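You operate a simulated robot arm through the tools that you are given. There is no shell and no other tool. Be economical: measure what you need, move in short steps, check, and stop when the job is done.

You run a simulated robot arm. Do the job below in one go: nothing can be reset, and whatever is moved stays where it is left.

JOB
Put things in order on the side worktop. At the end: the blue lidded jar (marked "damson") from the side worktop is on the yellow coaster; the green tablet cage from the side worktop stands where the green cleaner bottle (marked "LIMESCALE") stood; the yellow freshener stands on top of the blue ice pack; the green cleaner bottle stands where the yellow freshener stood; whatever was shut is shut again. Leave all else as you found it, and nothing knocked over. Set down upright: blue lidded jar.

Only the result counts: the job must be done as asked and must still hold three seconds after the hand-in. Knocking over, shifting, dropping, spilling or breaking anything else fails it.

ROBOT AND FRAMES
A 5-joint arm with a two-finger parallel gripper, fixed in place. Base frame: the origin is at the foot of the arm, x ahead of it, y to its left, z up; the work surface is at about z = 0. Lengths are in m, angles in degrees, forces in N, time in s.
With the tool pointing down near the work surface it reaches from about 0.26 to 0.68 m from the base axis. Its first joint turns from -66.0 to 66.0 degrees. The tool tilts only in the upright plane through the base axis and itself; it spins freely about its own axis. Payload 2.9 kg.
The tool frame sits at the grasp point between the pads (the TCP): z along the fingers, y along the line on which they close. The tips reach 0.03 m beyond it. The gripper opens to 0.11 m. The fingers are 0.02 m wide and 0.01 m thick; the gripper's body (0.048 by 0.112 m) begins 0.055 m behind the TCP.
Orientation is that of the tool frame in the base frame, as a unit quaternion [w, x, y, z]. With the fingers straight down and closing along the base's y, the tool's x points along the base's -x, its y along +y and its z along -z.

CONTROLS
- The arm moves only by the tool servo_tool. Its arguments are lists of equal length, an entry for each row: "slide": the shift along the tool's x, y, z in m, a list of three; "dr": the turn, a rotation vector about the tool's x, y, z in degrees, a list of three. In form: {"slide": [[dx, dy, dz], ...], "dr": [[ax, ay, az], ...]}. A call has 1 to 12 rows; each row shifts and turns the commanded pose from where the row before left it, along the tool's axes as they then stand. "hand" is the finger opening in m, from 0 to 0.11, set as the call begins (left out, the last holds). Each row takes 0.2 s and may step no farther than 0.05 m and 8.6 degrees from the row before; otherwise, or with a gripper value out of range, the whole call is refused. A pose out of reach is approached as far as the arm can. The call stops where the force on the tool passes 40 N (or 10 N more than at its start, if that is more) or the arm is blocked; 0.2 s more then pass. Each finger travels about 0.108 m/s and halts on what it meets, pressing with about 32 N; the grip force reading is that of the motor and also rises with nothing between the fingers. The clock runs only during rows and for 0.2 s after the last one: add rows that do not move to give the fingers time. The reply holds the time, the measured pose of the TCP, the force on the tool along the base axes, the opening and the grip force, in the units named above and with some noise, with the torque about the TCP (base axes, N m) and any sound that the robot's microphone picked up.
- Cameras (640 x 400 px; columns grow to the right, rows downward): "scene" is fixed at [0.0455, -0.462, 0.6003]; the picture's right is [0.68, -0.74, 0.00], its down [-0.44, -0.40, -0.81] and it looks along [0.59, 0.54, -0.59] (base axes); focal length 274 px, centre (320, 200). "wrist" rides on the gripper at [0.072, 0.017, -0.103] in the tool frame; the picture's right is [-0.23, 0.97, 0.00], its down [-0.76, -0.18, -0.62] and it looks along [-0.61, -0.14, 0.78] (tool axes); focal length 222 px, centre (320, 200). There is no depth. A picture from a camera that has moved, and an enlarged one, comes with that camera's place and axes in the base frame and with its lens.
- snapshot(camera): a new picture of that camera. It takes no simulated time.
- inspect(camera, box): a new picture of the part [left, top, right, bottom] of that camera's present view, enlarged. It takes no simulated time.
- close_job(): hands the job in; it is judged then, once.

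Go step by step. Nothing tells you positions but the pictures and the camera data: compare them with the known pose of the tool, close in by small moves and look again before you grip or let go. The budget is 120 turns and 76 pictures, counting those below and the enlarged ones. Unless the task says otherwise, let go and move clear before handing in.

The tools are called as a command line: name --argument value ..., lists and objects as JSON in quotes. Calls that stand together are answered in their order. servo_tool: Moves the arm, as the interface text tells. Its arguments: {"type":"object","properties":{"slide":{"type":"array","items":{"type":"array","items":{"type":"number"}}},"dr":{"type":"array","items":{"type":"array","items":{"type":"number"}}},"hand":{"type":"number"}},"required":["slide","dr"]} The other tools are called the same way: snapshot (camera) takes a picture; inspect (camera, box) takes an enlarged picture of a part of a camera's view; close_job () hands the job in.

At the start:

```text
time_s: 0.0
eef_pos: [0.4713, -0.0075, 0.3372]
tcp_rot: [0.0, 0.0, 1.0, 0.0]
force: [0.2, 0.1, 0.4]
moment: [0.02, -0.01, 0.0]
width: 0.1101
grip_force: 0.0
```

scene: 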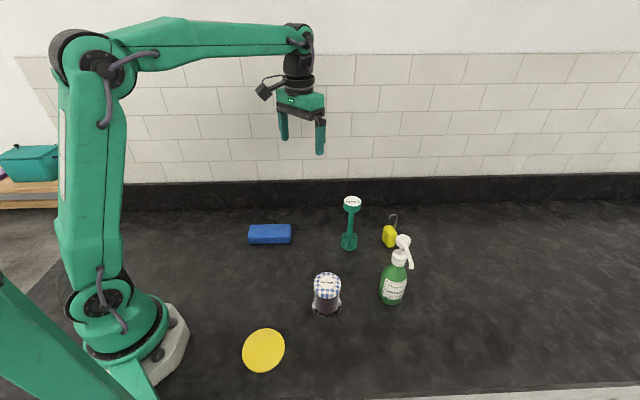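
wrist: 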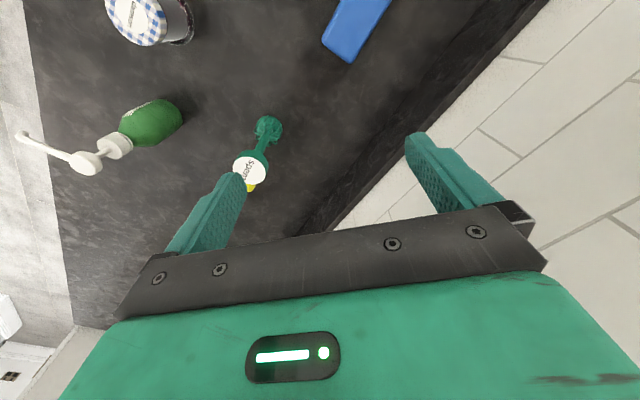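

I see the ice pack, a tall green item, a yellow freshener, the green bottle, the jar and the coaster. I'll look closer at these to identify each one.

inspect --camera "scene" --box '[230, 180, 430, 305]'

inspect --camera "scene" --box '[330, 190, 430, 252]'

inspect --camera "scene" --box '[220, 260, 420, 385]'

```text
3.20 times, centred on (330, 242) of scene
camera zoom: at [0.0455, -0.462, 0.6003], right [0.68, -0.74, 0.0], down [-0.44, -0.4, -0.81], along [0.59, 0.54, -0.59], focal length 875 px, centre (288, 64)
```

zoom: 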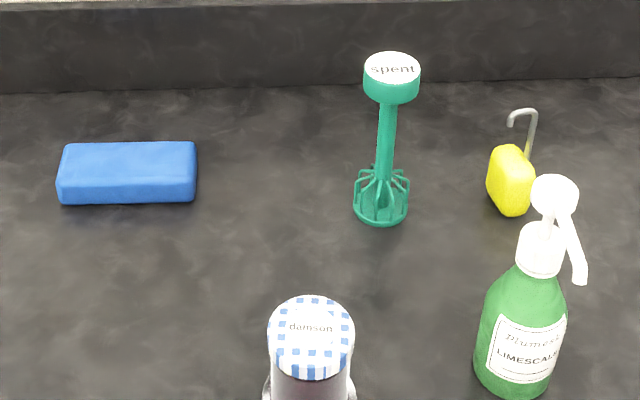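

```text
6.40 times, centred on (380, 221) of scene
camera zoom: at [0.0455, -0.462, 0.6003], right [0.68, -0.74, 0.0], down [-0.44, -0.4, -0.81], along [0.59, 0.54, -0.59], focal length 1750 px, centre (-64, 66)
```

zoom: 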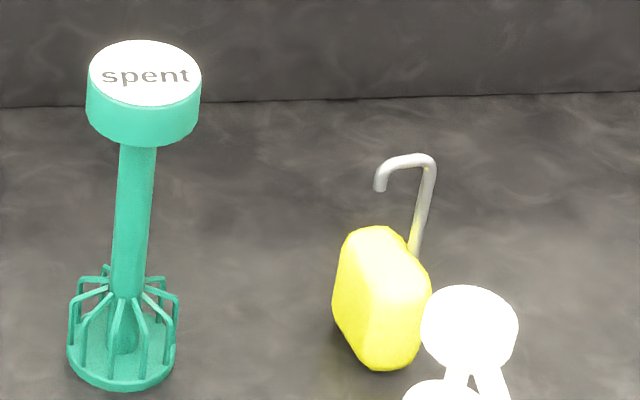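

```text
3.20 times, centred on (320, 322) of scene
camera zoom: at [0.0455, -0.462, 0.6003], right [0.68, -0.74, 0.0], down [-0.44, -0.4, -0.81], along [0.59, 0.54, -0.59], focal length 875 px, centre (320, -192)
```

zoom: 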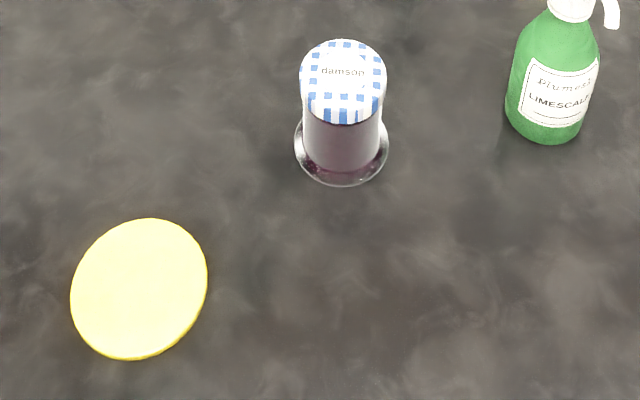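

The tall green item (cap marked "spent") is the tablet cage. The order will be freshener to pack, bottle to the freshener's spot, cage to the bottle's spot, then jar to coaster. I'll move across for closer wrist views of the freshener and bottle.

servo_tool --slide '[[-0.012, -0.04, 0], [-0.012, -0.04, 0], [-0.012, -0.04, 0], [-0.012, -0.04, 0], [0, -0.03, 0]]' --dr '[[0, 0, 0], [0, 0, 0], [0, 0, 0], [0, 0, 0], [0, 0, 0]]'

snapshot --camera "wrist"

```text
time_s: 1.2
eef_pos: [0.5201, -0.1973, 0.3362]
tcp_rot: [0.0, 0.0, 1.0, 0.0]
force: [0.4, 0.3, 0.6]
moment: [0.0, 0.02, 0.0]
width: 0.1099
grip_force: 0.2
```

```text
70 pictures are left
camera wrist: at [0.4475, -0.1822, 0.4396], right [0.23, 0.97, 0.0], down [0.76, -0.18, 0.62], along [0.61, -0.14, -0.78], focal length 222 px, centre (320, 200)
```

wrist: 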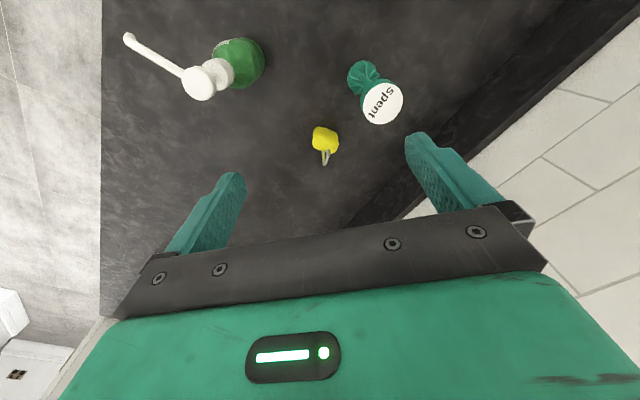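

inspect --camera "wrist" --box '[280, 100, 376, 160]'

inspect --camera "wrist" --box '[110, 10, 430, 210]'

```text
6.67 times, centred on (328, 130) of wrist
camera zoom: at [0.4475, -0.1822, 0.4396], right [0.23, 0.97, 0.0], down [0.76, -0.18, 0.62], along [0.61, -0.14, -0.78], focal length 1481 px, centre (267, 667)
```

zoom: 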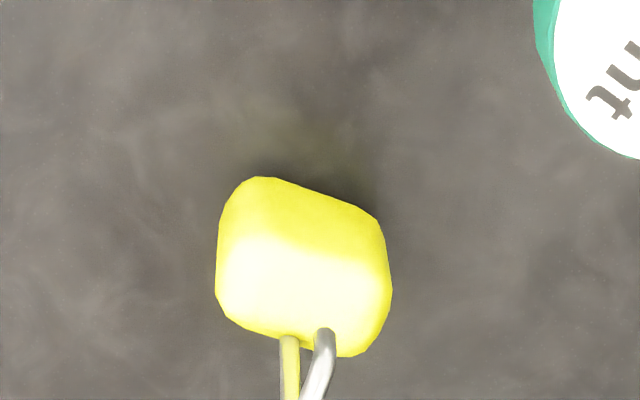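

```text
2.00 times, centred on (270, 110) of wrist
camera zoom: at [0.4475, -0.1822, 0.4396], right [0.23, 0.97, 0.0], down [0.76, -0.18, 0.62], along [0.61, -0.14, -0.78], focal length 444 px, centre (420, 380)
```

zoom: 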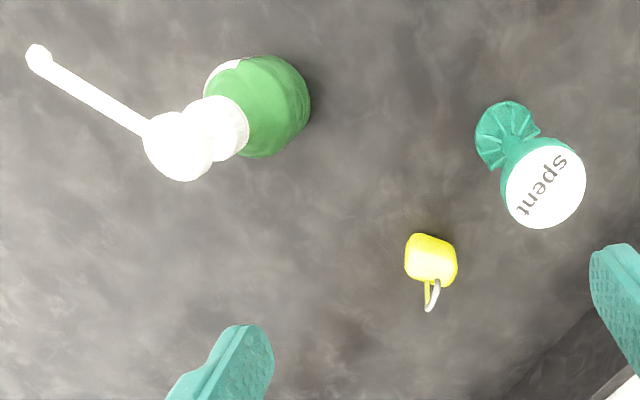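

The freshener is about 0.046 wide and roughly 0.03 deep, facing the base, with its hook at the back. I'll align the yaw to it and go lower for a better look.

servo_tool --slide '[[-0.02, -0.005, 0.033], [-0.02, -0.005, 0.033], [-0.01, -0.003, 0.034], [0, 0, 0], [0, 0, 0], [0, 0, 0]]' --dr '[[0, 0, 0], [0, 0, 0], [0, 0, 0], [0, 0, 6.6], [0, 0, 6.7], [0, 0, 6.7]]'

snapshot --camera "wrist"

snapshot --camera "scene"

```text
time_s: 2.6
eef_pos: [0.568, -0.2109, 0.2363]
tcp_rot: [0.0, 0.174, 0.985, 0.0]
force: [-0.2, -0.1, 0.2]
moment: [0.01, -0.03, -0.01]
width: 0.1099
grip_force: 0.1
```

```text
67 pictures are left
camera wrist: at [0.5059, -0.1702, 0.3401], right [0.55, 0.84, 0.0], down [0.65, -0.43, 0.62], along [0.52, -0.34, -0.78], focal length 222 px, centre (320, 200)
```

wrist: 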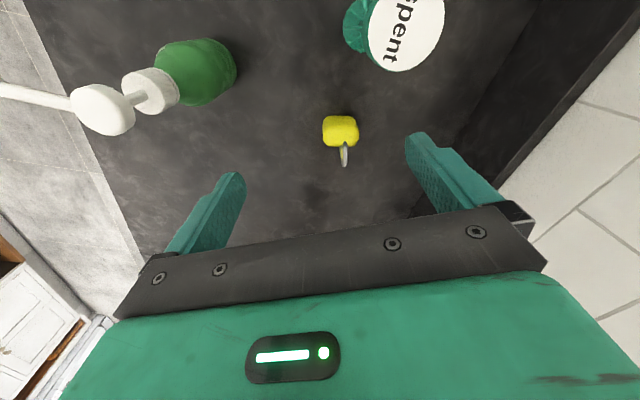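

```text
66 pictures are left
```

scene: 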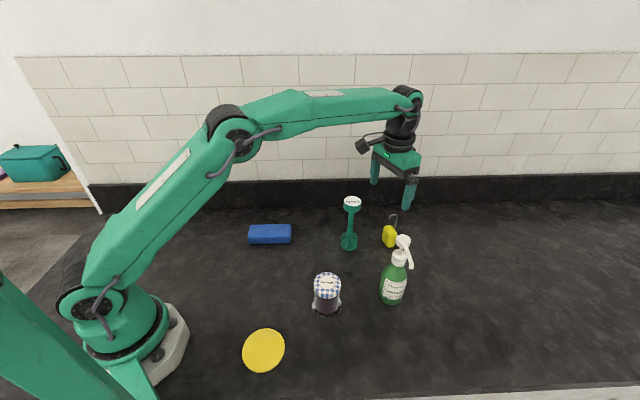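

inspect --camera "wrist" --box '[292, 100, 388, 170]'

inspect --camera "wrist" --box '[0, 20, 320, 170]'

```text
5.71 times, centred on (340, 135) of wrist
camera zoom: at [0.5059, -0.1702, 0.3401], right [0.55, 0.84, 0.0], down [0.65, -0.43, 0.62], along [0.52, -0.34, -0.78], focal length 1269 px, centre (206, 571)
```

zoom: 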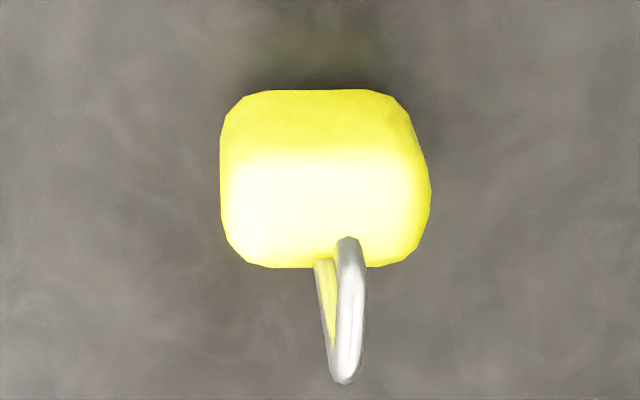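

```text
2.00 times, centred on (160, 95) of wrist
camera zoom: at [0.5059, -0.1702, 0.3401], right [0.55, 0.84, 0.0], down [0.65, -0.43, 0.62], along [0.52, -0.34, -0.78], focal length 444 px, centre (640, 410)
```

zoom: 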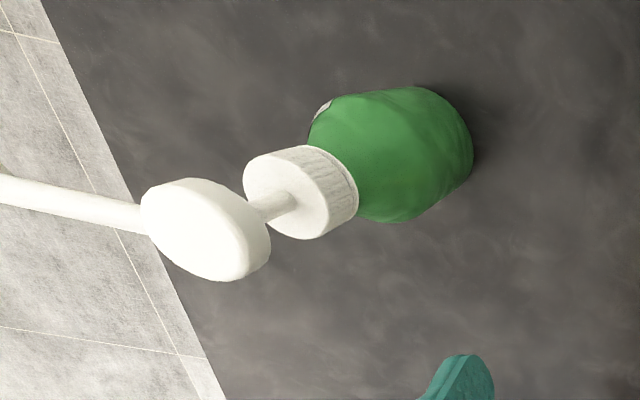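

The freshener's width runs along about (0.55, 0.84), with its centre near (0.625, -0.213), body top about 0.063 and hook top about 0.11. I'll align the yaw to 33°, hover above it, and check.

servo_tool --slide '[[0, 0, 0], [0, 0, 0], [-0.0245, 0.0147, 0.03], [-0.0245, 0.0147, 0.03], [0, 0, 0.02]]' --dr '[[0, 0, 6.5], [0, 0, 6.5], [0, 0, 0], [0, 0, 0], [0, 0, 0]]' --hand 0.09

inspect --camera "wrist" --box '[200, 80, 440, 230]'

inspect --camera "scene" --box '[330, 150, 450, 260]'

```text
time_s: 3.8
eef_pos: [0.6253, -0.2134, 0.1567]
tcp_rot: [0.0, 0.284, 0.959, 0.0]
force: [0.2, 0.1, -1.3]
moment: [-0.01, -0.02, -0.03]
width: 0.0899
grip_force: 0.0
```

```text
2.67 times, centred on (320, 155) of wrist
camera zoom: at [0.5741, -0.1599, 0.2598], right [0.72, 0.69, 0.0], down [0.54, -0.56, 0.62], along [0.43, -0.45, -0.78], focal length 592 px, centre (320, 320)
```

zoom: 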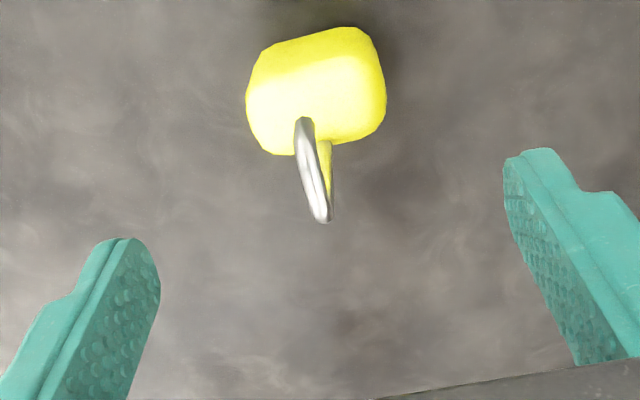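

```text
3.64 times, centred on (390, 205) of scene
camera zoom: at [0.0455, -0.462, 0.6003], right [0.68, -0.74, 0.0], down [-0.44, -0.4, -0.81], along [0.59, 0.54, -0.59], focal length 994 px, centre (66, 182)
```

zoom: 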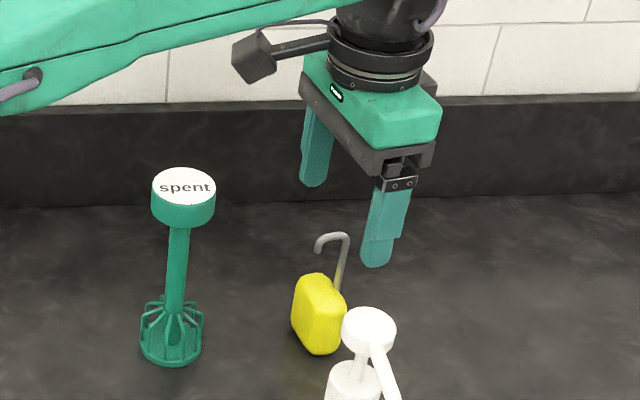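

The freshener is centred between the fingers. I'll descend to TCP z ≈ 0.066, then close.

servo_tool --slide '[[0, 0, 0.03], [0, 0, 0.03], [0, 0, 0.029]]' --dr '[[0, 0, 0], [0, 0, 0], [0, 0, 0]]'

snapshot --camera "wrist"

inspect --camera "scene" --box '[350, 180, 446, 250]'

```text
time_s: 4.6
eef_pos: [0.6252, -0.2131, 0.0669]
tcp_rot: [0.0, 0.284, 0.959, 0.001]
force: [-1.1, -0.1, 0.0]
moment: [0.0, 0.02, -0.05]
width: 0.0902
grip_force: 0.1
```

```text
61 pictures are left
camera wrist: at [0.5751, -0.1595, 0.1703], right [0.72, 0.69, 0.0], down [0.54, -0.56, 0.62], along [0.43, -0.45, -0.78], focal length 222 px, centre (320, 200)
```

wrist: 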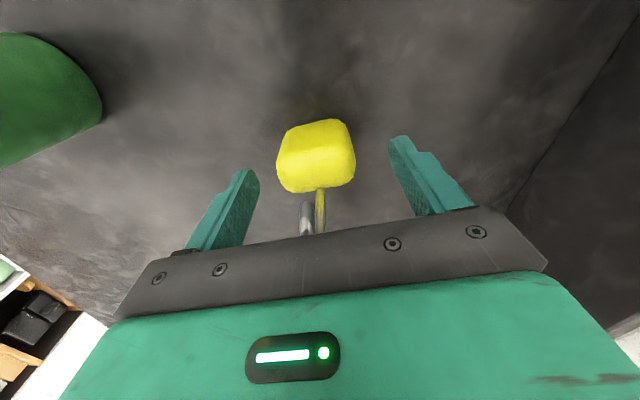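

```text
5.71 times, centred on (398, 215) of scene
camera zoom: at [0.0455, -0.462, 0.6003], right [0.68, -0.74, 0.0], down [-0.44, -0.4, -0.81], along [0.59, 0.54, -0.59], focal length 1563 px, centre (-126, 114)
```

zoom: 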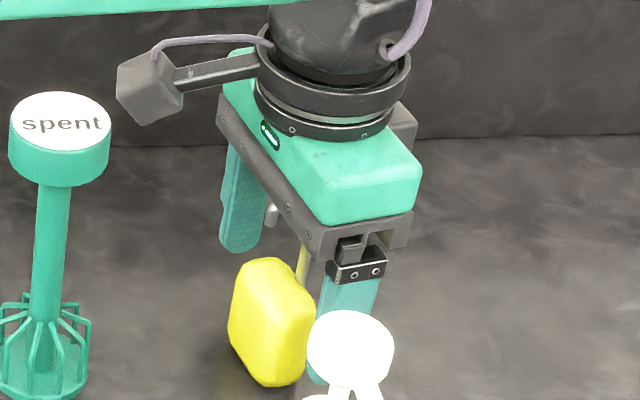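

The body sits about 6 mm towards the tool's +x side, so I'll shift by that much and close.

servo_tool --slide '[[0.006, 0, 0.002]]' --dr '[[0, 0, 0]]'

servo_tool --slide '[[0, 0, 0], [0, 0, 0], [0, 0, 0]]' --dr '[[0, 0, 0], [0, 0, 0], [0, 0, 0]]' --hand 0.02

snapshot --camera "wrist"

```text
time_s: 5.0
eef_pos: [0.6204, -0.2109, 0.0638]
tcp_rot: [0.0, 0.284, 0.959, 0.0]
force: [-0.4, -0.4, 0.8]
moment: [-0.01, 0.02, -0.04]
width: 0.0899
grip_force: 0.1
```

```text
time_s: 5.8
eef_pos: [0.6204, -0.2097, 0.0655]
tcp_rot: [0.001, 0.284, 0.959, 0.0]
force: [-0.4, -0.2, -0.1]
moment: [0.0, -0.02, -0.02]
width: 0.0485
grip_force: 32.4
```

```text
59 pictures are left
camera wrist: at [0.5696, -0.1563, 0.1688], right [0.72, 0.69, 0.0], down [0.54, -0.56, 0.62], along [0.43, -0.45, -0.78], focal length 222 px, centre (320, 200)
```

wrist: 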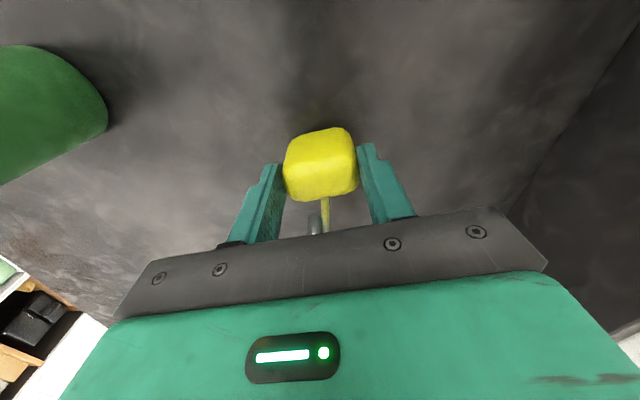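

The freshener is gripped at a width of 0.0485. I'll lift it, then travel to a spot over the ice pack.

servo_tool --slide '[[0, 0, -0.02], [0, 0, -0.04], [0, 0, -0.045], [0, 0, -0.045], [0, 0, -0.045], [0, 0, -0.045]]' --dr '[[0, 0, 0], [0, 0, 0], [0, 0, 0], [0, 0, 0], [0, 0, 0], [0, 0, 0]]'

servo_tool --slide '[[0, 0, 0], [0, 0, 0], [0, 0, 0], [0, 0, 0], [-0.045, 0, 0], [-0.045, 0, 0], [-0.045, 0, 0], [-0.045, 0, 0], [-0.045, 0, 0], [-0.03, 0, 0]]' --dr '[[0, 0, -8.4], [0, 0, -8.4], [0, 0, -8.2], [0, 0, -8], [0, 0, 0], [0, 0, 0], [0, 0, 0], [0, 0, 0], [0, 0, 0], [0, 0, 0]]'

```text
time_s: 7.2
eef_pos: [0.5969, -0.2025, 0.2766]
tcp_rot: [-0.001, 0.284, 0.959, 0.0]
force: [0.1, -0.8, 0.0]
moment: [-0.02, -0.01, 0.01]
width: 0.0488
grip_force: 33.2
out of reach, approached as far as the arm can: row 4, 5, 6
```

```text
time_s: 9.4
eef_pos: [0.6234, -0.1722, 0.236]
tcp_rot: [0.0, 0.0, 1.0, 0.0]
force: [0.2, 0.3, -0.6]
moment: [0.02, -0.01, -0.01]
width: 0.0488
grip_force: 32.0
out of reach, approached as far as the arm can: row 5, 6, 7, 8, 9, 10
```

That slide went the wrong way and was clamped at the edge of reach, with nothing touched. I'll back off with one small step to see where the commanded pose stands.

servo_tool --slide '[[0.03, 0, 0]]' --dr '[[0, 0, 0]]'

snapshot --camera "scene"

```text
time_s: 9.8
eef_pos: [0.5936, -0.1734, 0.2387]
tcp_rot: [0.001, 0.0, 1.0, 0.0]
force: [-0.5, -0.6, -5.8]
moment: [-0.01, -0.1, -0.01]
width: 0.0506
grip_force: 0.1
```

```text
58 pictures are left
```

scene: 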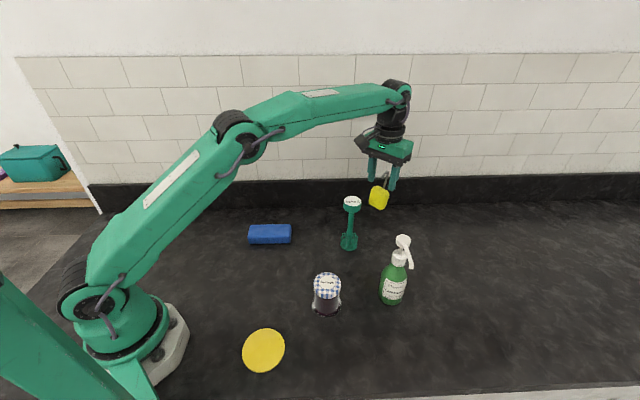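

The grip force has dropped to zero, so I'll close the fingers again right away.

servo_tool --slide '[[0, 0, 0]]' --dr '[[0, 0, 0]]' --hand 0.0

inspect --camera "scene" --box '[320, 130, 440, 260]'

snapshot --camera "wrist"

```text
time_s: 10.2
eef_pos: [0.5927, -0.1713, 0.2373]
tcp_rot: [0.0, 0.0, 1.0, 0.0]
force: [-0.6, -0.5, -0.1]
moment: [-0.02, -0.02, 0.02]
width: 0.0
grip_force: 31.9
```

```text
3.08 times, centred on (380, 195) of scene
camera zoom: at [0.0455, -0.462, 0.6003], right [0.68, -0.74, 0.0], down [-0.44, -0.4, -0.81], along [0.59, 0.54, -0.59], focal length 841 px, centre (135, 215)
```

zoom: 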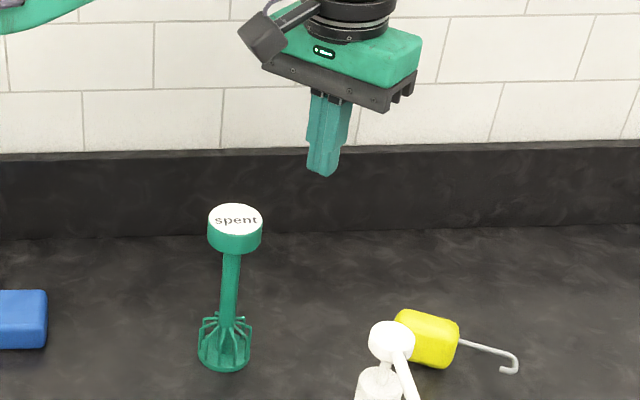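

```text
56 pictures are left
camera wrist: at [0.5198, -0.1557, 0.3417], right [0.23, 0.97, 0.0], down [0.76, -0.18, 0.62], along [0.61, -0.14, -0.78], focal length 222 px, centre (320, 200)
```

wrist: 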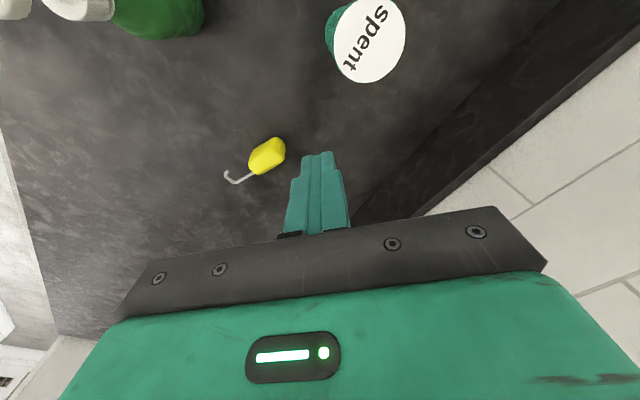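

The freshener slipped out and now lies on its side near where it stood. I'll let it settle, open the gripper, and look closer.

servo_tool --slide '[[0.03, -0.02, 0], [0.03, -0.02, 0], [0, -0.02, 0], [0, 0, 0]]' --dr '[[0, 0, 0], [0, 0, 0], [0, 0, 0], [0, 0, 0]]' --hand 0.09

inspect --camera "wrist" --box '[220, 60, 412, 180]'

inspect --camera "scene" --box '[330, 190, 442, 260]'

```text
time_s: 11.2
eef_pos: [0.5322, -0.2332, 0.237]
tcp_rot: [0.0, 0.0, 1.0, 0.0]
force: [-0.6, 1.0, 0.4]
moment: [0.0, 0.01, -0.03]
width: 0.09
grip_force: 0.1
```

```text
3.33 times, centred on (316, 120) of wrist
camera zoom: at [0.4606, -0.2168, 0.3414], right [0.23, 0.97, 0.0], down [0.76, -0.18, 0.62], along [0.61, -0.14, -0.78], focal length 740 px, centre (333, 467)
```

zoom: 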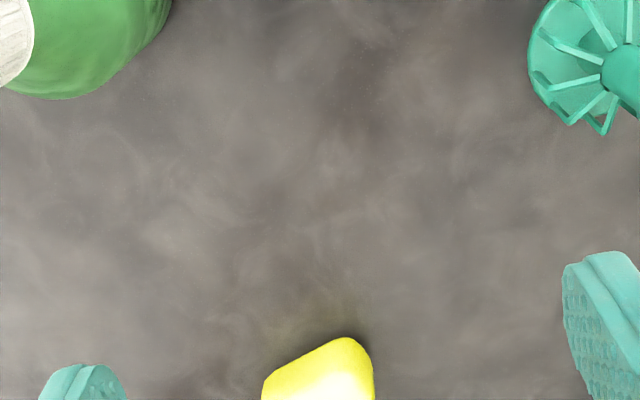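

```text
5.71 times, centred on (386, 225) of scene
camera zoom: at [0.0455, -0.462, 0.6003], right [0.68, -0.74, 0.0], down [-0.44, -0.4, -0.81], along [0.59, 0.54, -0.59], focal length 1563 px, centre (-57, 57)
```

zoom: 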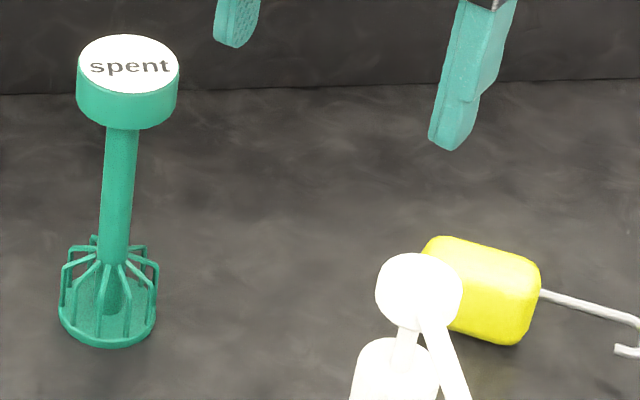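

inspect --camera "wrist" --box '[224, 120, 416, 240]'

inspect --camera "scene" --box '[384, 210, 464, 260]'

```text
3.33 times, centred on (320, 180) of wrist
camera zoom: at [0.4606, -0.2168, 0.3414], right [0.23, 0.97, 0.0], down [0.76, -0.18, 0.62], along [0.61, -0.14, -0.78], focal length 740 px, centre (320, 267)
```

zoom: 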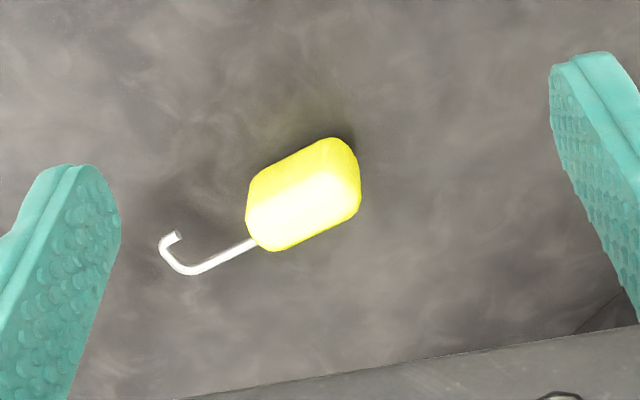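

```text
8.00 times, centred on (424, 235) of scene
camera zoom: at [0.0455, -0.462, 0.6003], right [0.68, -0.74, 0.0], down [-0.44, -0.4, -0.81], along [0.59, 0.54, -0.59], focal length 2188 px, centre (-512, -80)
```

zoom: 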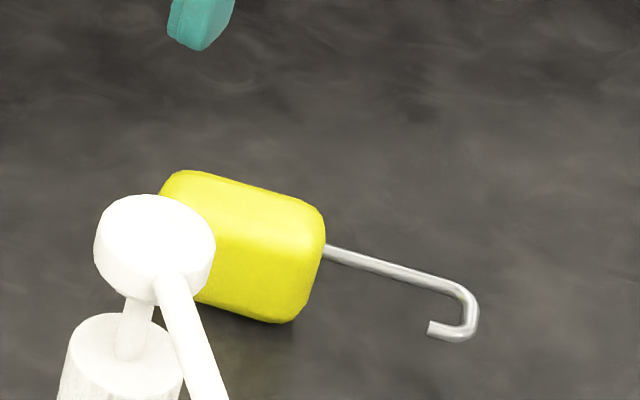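

The freshener lies on its side at about (0.653, -0.272), with the hook pointing along (0.28, -0.96) and away from the base. I'll grip it across its depth with a slight outward tilt, bring it nearer, and stand it up afterwards.

servo_tool --slide '[[-0.022, -0.006, 0.035], [-0.023, -0.006, 0.036], [-0.023, -0.005, 0.036]]' --dr '[[0, 0, 0], [0, 0, 0], [0, 0, 0]]' --hand 0.07

servo_tool --slide '[[0, 0, 0], [0, 0, 0], [0, 0, 0], [0, 0, 0], [0, 0, 0], [0, 0, 0], [0, 0, 0], [0, 0, 0], [0, 0, 0], [0, 0, 0], [0, 0, 0]]' --dr '[[0, 0, 7.4], [0, 0, 7.3], [0, 0, 7.3], [0, -8, 0], [0, 0, 7.5], [0, 0, 7.5], [0, 0, 7.5], [0, 0, 7.5], [0, 0, 7.5], [0, 0, 7.5], [0, 0, 7]]'

snapshot --camera "wrist"

```text
time_s: 12.0
eef_pos: [0.6018, -0.2513, 0.1325]
tcp_rot: [0.001, 0.0, 1.0, 0.0]
force: [-0.1, -0.2, 0.0]
moment: [0.01, -0.02, 0.01]
width: 0.0701
grip_force: 0.1
```

```text
time_s: 14.4
eef_pos: [0.6015, -0.2504, 0.132]
tcp_rot: [0.067, 0.601, 0.796, 0.017]
force: [-1.3, 0.6, -0.1]
moment: [0.02, -0.01, 0.03]
width: 0.0699
grip_force: 0.0
```

```text
51 pictures are left
camera wrist: at [0.585, -0.1707, 0.2304], right [0.99, 0.05, 0.13], down [-0.05, -0.75, 0.66], along [0.13, -0.66, -0.74], focal length 222 px, centre (320, 200)
```

wrist: 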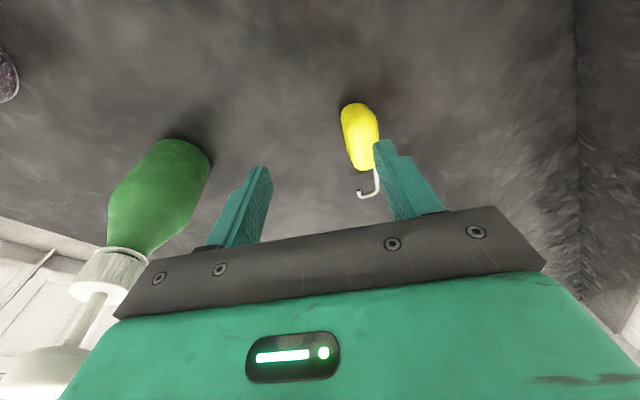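

The freshener's centre is confirmed near (0.656, -0.268). I'll correct the spin and position above it before checking again.

servo_tool --slide '[[0, 0, 0], [-0.011, 0.0195, 0.026], [-0.0105, 0.019, 0.028]]' --dr '[[0, 0, -4], [0, 0, 0], [0, 0, 0]]'

snapshot --camera "wrist"

```text
time_s: 15.2
eef_pos: [0.6523, -0.2609, 0.0838]
tcp_rot: [0.068, 0.572, 0.817, 0.016]
force: [-0.6, 0.4, -0.4]
moment: [0.04, 0.01, -0.02]
width: 0.07
grip_force: 0.2
```

```text
50 pictures are left
camera wrist: at [0.63, -0.1826, 0.1821], right [0.98, 0.12, 0.12], down [0.01, -0.74, 0.67], along [0.17, -0.66, -0.73], focal length 222 px, centre (320, 200)
```

wrist: 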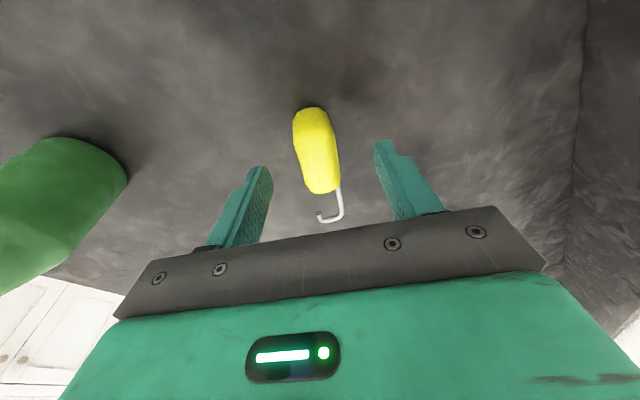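

The body lies between the fingers. I'll descend and grip.

servo_tool --slide '[[0, -0.002, 0.028], [0, -0.002, 0.028]]' --dr '[[0, 0, 0], [0, 0, 0]]'

servo_tool --slide '[[0, 0, 0], [0, 0, 0], [0, 0, 0]]' --dr '[[0, 0, 0], [0, 0, 0], [0, 0, 0]]' --hand 0.0

snapshot --camera "wrist"

```text
time_s: 15.8
eef_pos: [0.6564, -0.2646, 0.0352]
tcp_rot: [0.07, 0.572, 0.817, 0.016]
force: [-13.3, 14.7, 29.6]
moment: [0.2, 1.72, -0.7]
width: 0.0722
grip_force: 2.1
```

```text
time_s: 16.1
eef_pos: [0.6534, -0.266, 0.0335]
tcp_rot: [0.065, 0.572, 0.817, 0.014]
force: [0.3, 0.8, 0.1]
moment: [-0.04, 0.0, -0.01]
width: 0.0296
grip_force: 19.8
stopped in row 1: the force on the tool passed its limit (the readings are from after the stop); the commanded pose is now the measured one
```

```text
49 pictures are left
camera wrist: at [0.6327, -0.187, 0.1321], right [0.99, 0.12, 0.12], down [0.01, -0.74, 0.67], along [0.17, -0.66, -0.73], focal length 222 px, centre (320, 200)
```

wrist: 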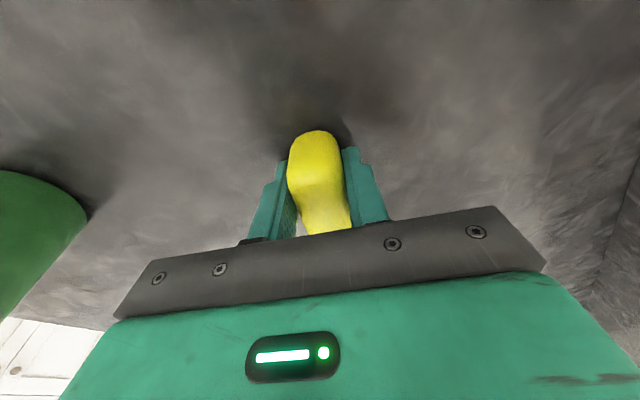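

It's gripped at a width of 0.03. I'll hold briefly, lift a little, and check.

servo_tool --slide '[[0, 0, 0], [0, 0, 0], [0, 0, -0.02], [0, 0, -0.03], [0, 0, 0]]' --dr '[[0, 0, 0], [0, 0, 0], [0, 0, 0], [0, 0, 0], [0, 0, 0]]'

snapshot --camera "wrist"

inspect --camera "scene" --box '[330, 150, 490, 270]'

```text
time_s: 17.3
eef_pos: [0.6472, -0.2628, 0.0819]
tcp_rot: [0.065, 0.573, 0.817, 0.014]
force: [0.4, -0.2, -0.9]
moment: [-0.01, -0.01, -0.02]
width: 0.0291
grip_force: 32.5
```

```text
48 pictures are left
camera wrist: at [0.6267, -0.1837, 0.1798], right [0.99, 0.12, 0.12], down [0.01, -0.74, 0.67], along [0.17, -0.66, -0.74], focal length 222 px, centre (320, 200)
```

wrist: 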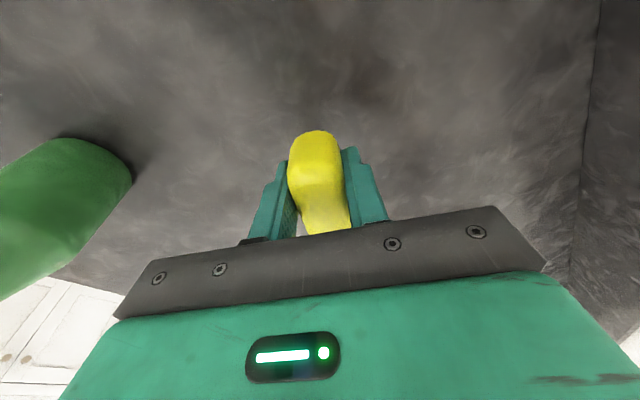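

```text
3.33 times, centred on (410, 210) of scene
camera zoom: at [0.0455, -0.462, 0.6003], right [0.68, -0.74, 0.0], down [-0.44, -0.4, -0.81], along [0.59, 0.54, -0.59], focal length 912 px, centre (20, 167)
```

zoom: 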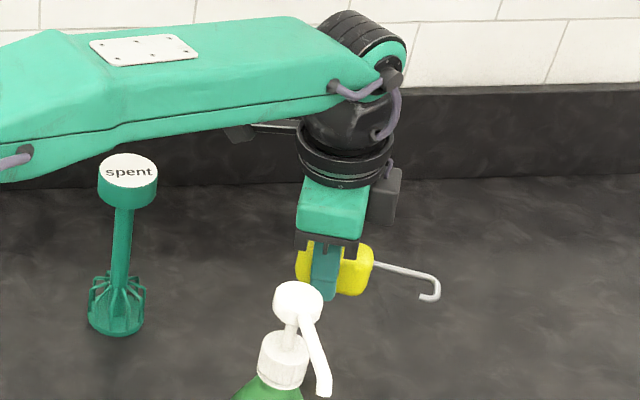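

The freshener is held firmly. I'll back inward, lift, remove the tilt, and later lay it down in the clear area near (0.55, 0.0).

servo_tool --slide '[[0.0284, -0.0318, -0.006], [0.02, -0.024, -0.03], [0, 0, 0], [0, 0, -0.045], [0, 0, -0.045], [0, 0, -0.04]]' --dr '[[0, 0, 0], [0, 0, 0], [5.94, 5.35, 0], [0, 0, 0], [0, 0, 0], [0, 0, 0]]'

servo_tool --slide '[[0, 0, 0], [0, 0, 0], [0, 0, 0], [0, 0, 0], [0, 0, 0], [0, 0, 0], [0, 0, 0], [0, 0, 0], [0, 0, 0], [0, 0, 0], [0, 0, 0], [0, 0, 0]]' --dr '[[0, 0, 8.5], [0, 0, 8.5], [0, 0, 8.5], [0, 0, 8.5], [0, 0, 8.5], [0, 0, 8.5], [0, 0, 8.5], [0, 0, 8.5], [0, 0, 8.5], [0, 0, 8.5], [0, 0, 8.5], [0, 0, 8.5]]'

```text
time_s: 18.7
eef_pos: [0.5734, -0.2358, 0.2391]
tcp_rot: [-0.003, 0.574, 0.819, -0.001]
force: [-0.2, -0.1, -0.3]
moment: [0.01, -0.03, 0.01]
width: 0.0288
grip_force: 31.8
```

```text
time_s: 21.3
eef_pos: [0.5754, -0.2356, 0.2391]
tcp_rot: [-0.002, 0.998, 0.067, -0.002]
force: [-0.4, 0.6, 0.0]
moment: [0.03, -0.02, -0.03]
width: 0.029
grip_force: 31.8
```

I'll finish the spin and travel at height to the clear spot near (0.55, 0).

servo_tool --slide '[[0, 0, -0.015], [-0.005, -0.04, 0], [-0.005, -0.04, 0], [-0.005, -0.04, 0], [-0.005, -0.04, 0], [-0.005, -0.04, 0], [0, -0.036, 0], [0, 0, 0]]' --dr '[[0, 0, 7.7], [0, 0, 0], [0, 0, 0], [0, 0, 0], [0, 0, 0], [0, 0, 0], [0, 0, 0], [0, 0, 0]]'

snapshot --camera "scene"

snapshot --camera "wrist"

```text
time_s: 23.1
eef_pos: [0.5426, -0.0583, 0.2531]
tcp_rot: [0.0, 1.0, 0.013, -0.003]
force: [-0.1, -0.7, -0.6]
moment: [0.0, -0.01, -0.01]
width: 0.0289
grip_force: 32.2
out of reach, approached as far as the arm can: row 6, 7
```

```text
46 pictures are left
```

scene: 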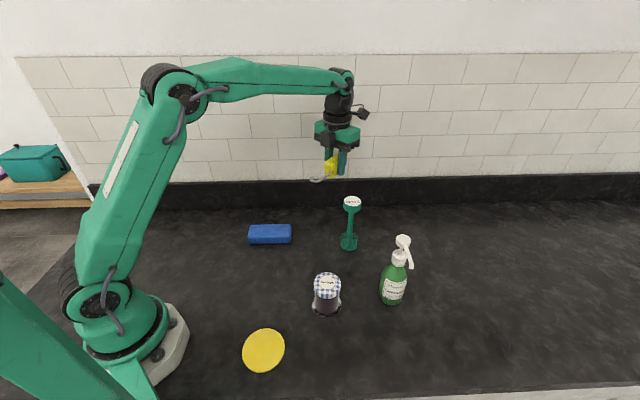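

```text
45 pictures are left
camera wrist: at [0.6172, -0.0729, 0.3564], right [-0.2, -0.98, 0.0], down [-0.76, 0.16, 0.63], along [-0.61, 0.13, -0.78], focal length 222 px, centre (320, 200)
```

wrist: 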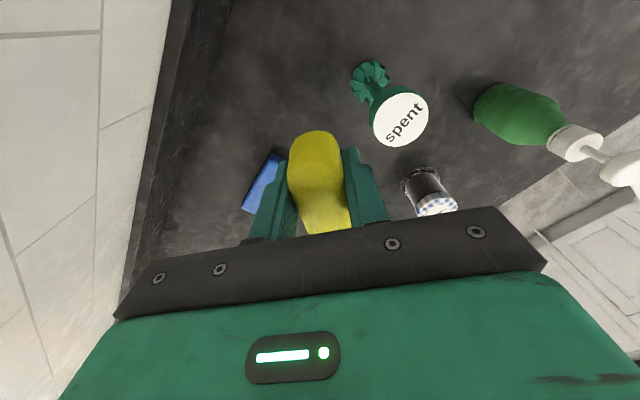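

The spin seems limited near ±173°, so I'll use a spot at about (0.445, -0.05), clear of the cage and the pack, and lay the freshener down there with the hook pointing inward.

servo_tool --slide '[[-0.0325, -0.0036, 0.01], [-0.0325, -0.0036, 0.01], [-0.0325, -0.0036, 0.01], [0, 0, 0.04], [0, 0, 0.04]]' --dr '[[0, 0, 0], [0, 0, 0], [0, 0, 0], [0, 0, 0], [0, 0, 0]]'

snapshot --camera "wrist"

inspect --camera "scene" --box '[240, 150, 400, 270]'

```text
time_s: 24.3
eef_pos: [0.4453, -0.0547, 0.1442]
tcp_rot: [0.001, 1.0, 0.004, -0.003]
force: [0.1, 0.2, -0.6]
moment: [-0.01, -0.01, -0.02]
width: 0.0289
grip_force: 31.7
out of reach, approached as far as the arm can: row 1
```

```text
44 pictures are left
camera wrist: at [0.518, -0.0711, 0.2477], right [-0.22, -0.98, 0.0], down [-0.76, 0.17, 0.63], along [-0.61, 0.14, -0.78], focal length 222 px, centre (320, 200)
```

wrist: 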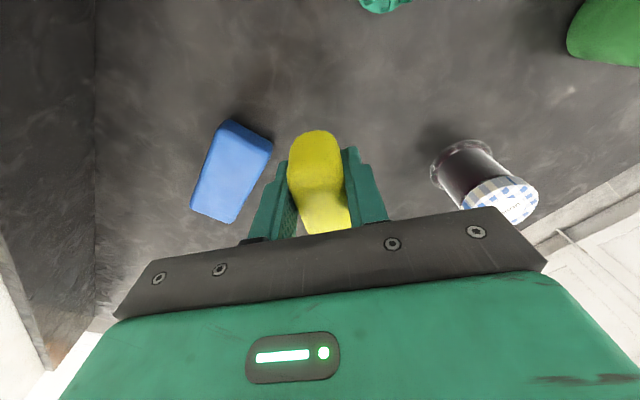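

```text
3.33 times, centred on (320, 210) of scene
camera zoom: at [0.0455, -0.462, 0.6003], right [0.68, -0.74, 0.0], down [-0.44, -0.4, -0.81], along [0.59, 0.54, -0.59], focal length 912 px, centre (320, 167)
```

zoom: 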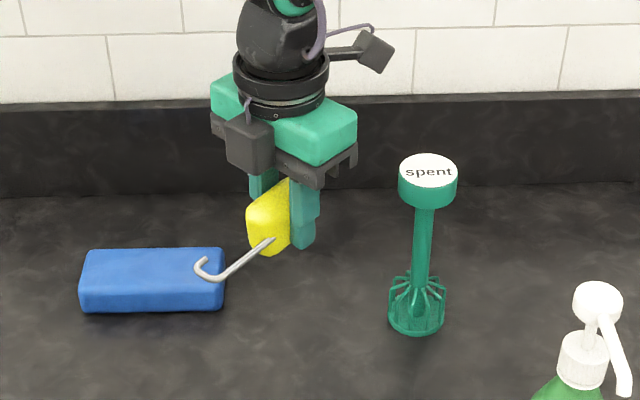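

The hook points inward and the pack is clear. I'll lower the freshener gently to the worktop.

servo_tool --slide '[[0, 0, 0.04], [0, 0, 0.04], [0, 0, 0.022], [0, 0, 0.006]]' --dr '[[0, 0, 0], [0, 0, 0], [0, 0, 0], [0, 0, 0]]'

inspect --camera "scene" --box '[260, 190, 380, 265]'

```text
time_s: 25.3
eef_pos: [0.4454, -0.0542, 0.0361]
tcp_rot: [0.0, 1.0, 0.006, -0.002]
force: [-0.4, 0.1, -1.0]
moment: [-0.02, 0.02, 0.0]
width: 0.029
grip_force: 31.8
```

```text
5.33 times, centred on (320, 228) of scene
camera zoom: at [0.0455, -0.462, 0.6003], right [0.68, -0.74, 0.0], down [-0.44, -0.4, -0.81], along [0.59, 0.54, -0.59], focal length 1458 px, centre (320, 53)
```

zoom: 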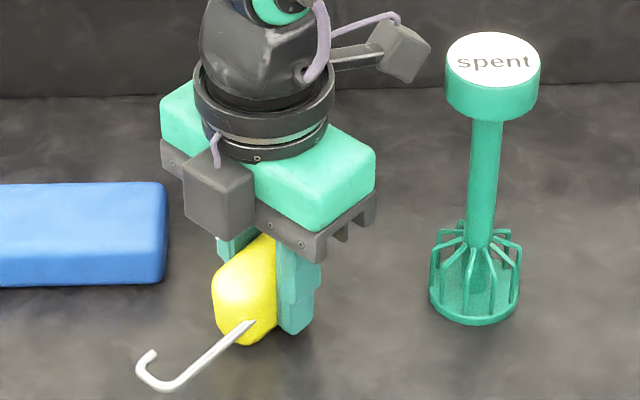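

It is essentially on the surface now. I'll open the fingers, rise, and look.

servo_tool --slide '[[0, 0, 0.001], [0, 0, 0], [0, 0, 0]]' --dr '[[0, 0, 0], [0, 0, 0], [0, 0, 0]]' --hand 0.06

servo_tool --slide '[[0, 0, -0.03], [0, 0, -0.04], [0, 0, -0.04], [0, 0, -0.04]]' --dr '[[0, 0, 0], [0, 0, 0], [0, 0, 0], [0, 0, 0]]'

inspect --camera "scene" --box '[260, 190, 380, 265]'

snapshot --camera "wrist"

```text
time_s: 26.1
eef_pos: [0.4445, -0.0545, 0.0354]
tcp_rot: [0.001, 1.0, 0.003, -0.002]
force: [0.1, 1.4, -0.2]
moment: [-0.04, 0.01, 0.03]
width: 0.0599
grip_force: 0.0
```

```text
time_s: 27.1
eef_pos: [0.4419, -0.0552, 0.1886]
tcp_rot: [0.0, 1.0, 0.003, -0.003]
force: [-0.5, 0.5, 0.3]
moment: [0.02, -0.04, -0.01]
width: 0.06
grip_force: 0.0
```

```text
5.33 times, centred on (320, 228) of scene
camera zoom: at [0.0455, -0.462, 0.6003], right [0.68, -0.74, 0.0], down [-0.44, -0.4, -0.81], along [0.59, 0.54, -0.59], focal length 1458 px, centre (320, 53)
```

zoom: 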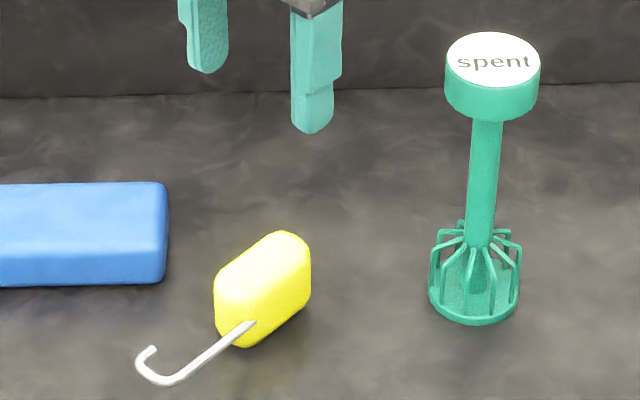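

```text
40 pictures are left
camera wrist: at [0.5155, -0.0718, 0.2916], right [-0.22, -0.98, 0.0], down [-0.76, 0.17, 0.63], along [-0.61, 0.14, -0.78], focal length 222 px, centre (320, 200)
```

wrist: 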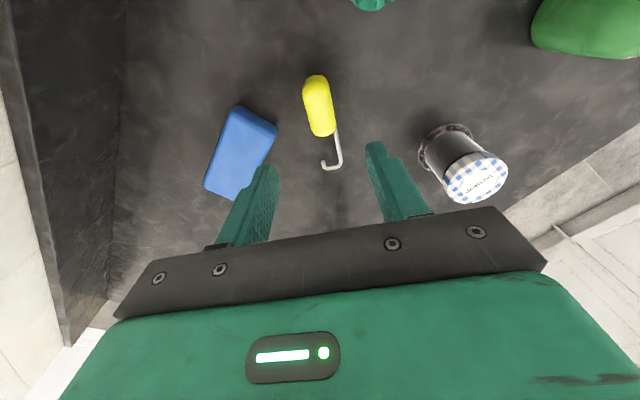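

The freshener lies cleanly at (0.4445, -0.055) with the hook along -x. I'll spin back to near zero and tilt 45° outward, so that gripping it there and spinning 180° will stand it upright.

servo_tool --slide '[[0, 0, 0], [0, 0, 0], [0, 0, 0], [0, 0, 0], [0, 0, 0], [0, 0, 0], [0, 0, 0], [0, 0, 0], [0, 0, 0], [0, 0, 0], [0, 0, 0], [0, 0, 0]]' --dr '[[0, 0, -8.4], [0, 0, -8.4], [0, 0, -8.4], [0, 0, -8.4], [0, 0, -8.4], [0, 0, -8.4], [0, 0, -8.4], [0, 0, -8.4], [0, 0, -8.4], [0, 0, -8.4], [0, 0, -8.4], [0, 0, -8.4]]'

servo_tool --slide '[[0, 0, 0], [0, 0, 0], [0, 0, 0], [0, 0, 0], [0, 0, 0], [0, 0, 0], [0, 0, 0], [0, 0, 0], [0, 0, 0]]' --dr '[[0, 0, -8], [0, 0, -8], [0, 0, -8], [0, 0, -8], [0, 0, -8], [0, 0, -8], [0, 0, -8], [0, 0, -8], [0, 0, -7.8]]'

servo_tool --slide '[[0, 0, 0], [0, 0, 0], [0, 0, 0], [0, 0, 0], [0, 0, 0], [0, 0, 0], [0, 0, 0]]' --dr '[[0, -7.5, 0], [0, -7.5, 0], [0, -7.5, 0], [0, -7.5, 0], [0, -7.5, 0], [0, -7.5, 0], [0, 0, -5]]'

snapshot --camera "wrist"

```text
time_s: 29.7
eef_pos: [0.4466, -0.0555, 0.186]
tcp_rot: [-0.003, 0.635, 0.773, -0.002]
force: [0.3, 0.0, 1.0]
moment: [0.02, -0.02, 0.03]
width: 0.06
grip_force: 0.0
```

```text
time_s: 31.7
eef_pos: [0.4463, -0.0555, 0.1855]
tcp_rot: [-0.003, 0.061, 0.998, 0.0]
force: [0.3, -0.5, -0.1]
moment: [0.02, 0.03, 0.0]
width: 0.0598
grip_force: 0.0
```

```text
time_s: 33.3
eef_pos: [0.4462, -0.0534, 0.1865]
tcp_rot: [0.379, 0.018, 0.924, -0.039]
force: [0.2, -0.8, 0.3]
moment: [0.02, 0.0, 0.01]
width: 0.0601
grip_force: 0.0
```

```text
39 pictures are left
camera wrist: at [0.3232, -0.0289, 0.2081], right [0.22, 0.97, 0.1], down [0.1, -0.13, 0.99], along [0.97, -0.21, -0.12], focal length 222 px, centre (320, 200)
```

wrist: 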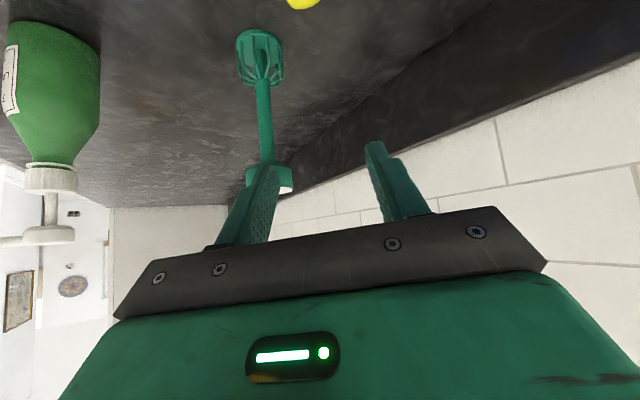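

The tilt is set. I'll descend straight down in steps towards the lying freshener.

servo_tool --slide '[[0.0271, 0.0019, 0.0267], [0.0271, 0.0019, 0.0267], [0.0271, 0.0019, 0.0267]]' --dr '[[0, 0, 0], [0, 0, 0], [0, 0, 0]]'

snapshot --camera "wrist"

inspect --camera "scene" --box '[250, 170, 410, 270]'

```text
time_s: 34.1
eef_pos: [0.4434, -0.0574, 0.0723]
tcp_rot: [0.378, 0.019, 0.925, -0.041]
force: [0.4, 0.1, 1.1]
moment: [0.02, 0.0, 0.0]
width: 0.06
grip_force: 0.0
```

```text
38 pictures are left
camera wrist: at [0.3209, -0.0313, 0.0937], right [0.23, 0.97, 0.1], down [0.1, -0.12, 0.99], along [0.97, -0.21, -0.12], focal length 222 px, centre (320, 200)
```

wrist: 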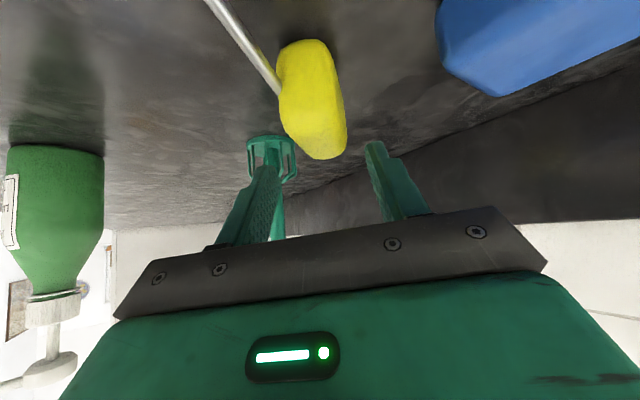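

```text
4.00 times, centred on (330, 220) of scene
camera zoom: at [0.0455, -0.462, 0.6003], right [0.68, -0.74, 0.0], down [-0.44, -0.4, -0.81], along [0.59, 0.54, -0.59], focal length 1094 px, centre (280, 120)
```

zoom: 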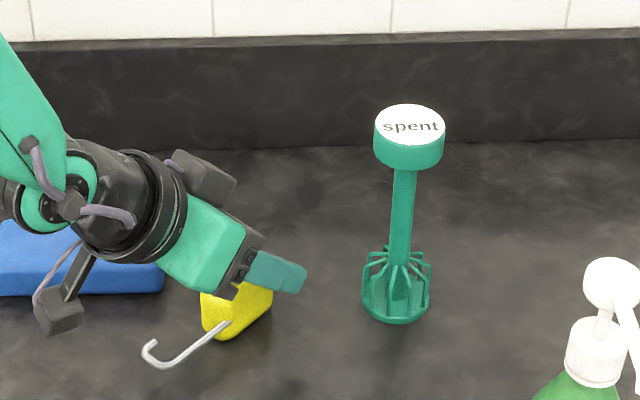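

The object is centred. I'll make the final descent and close.

servo_tool --slide '[[0.0135, 0.001, 0.0133], [0.0135, 0.0005, 0.0133]]' --dr '[[0, 0, 0], [0, 0, 0]]'

servo_tool --slide '[[0, 0, 0], [0, 0, 0], [0, 0, 0], [0, 0, 0]]' --dr '[[0, 0, 0], [0, 0, 0], [0, 0, 0], [0, 0, 0]]' --hand 0.0

snapshot --camera "wrist"

```text
time_s: 34.7
eef_pos: [0.4446, -0.0581, 0.0342]
tcp_rot: [0.377, 0.019, 0.925, -0.042]
force: [0.1, 0.0, -0.6]
moment: [-0.01, -0.02, 0.02]
width: 0.0599
grip_force: 0.0
```

```text
time_s: 35.7
eef_pos: [0.4428, -0.058, 0.0354]
tcp_rot: [0.378, 0.019, 0.925, -0.041]
force: [0.3, -0.2, 1.5]
moment: [0.0, -0.02, -0.05]
width: 0.0293
grip_force: 31.9
```

```text
36 pictures are left
camera wrist: at [0.3209, -0.0309, 0.0566], right [0.23, 0.97, 0.1], down [0.1, -0.12, 0.99], along [0.97, -0.21, -0.12], focal length 222 px, centre (320, 200)
```

wrist: 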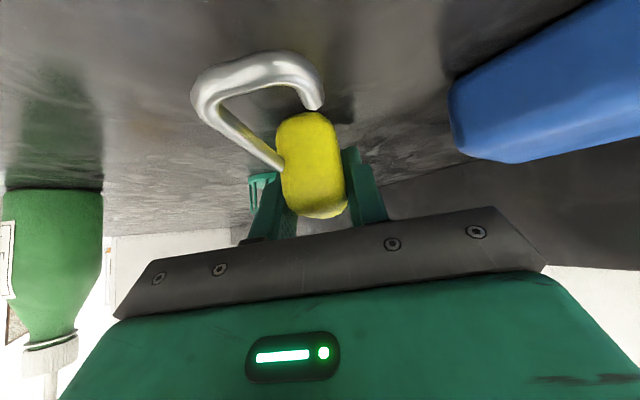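

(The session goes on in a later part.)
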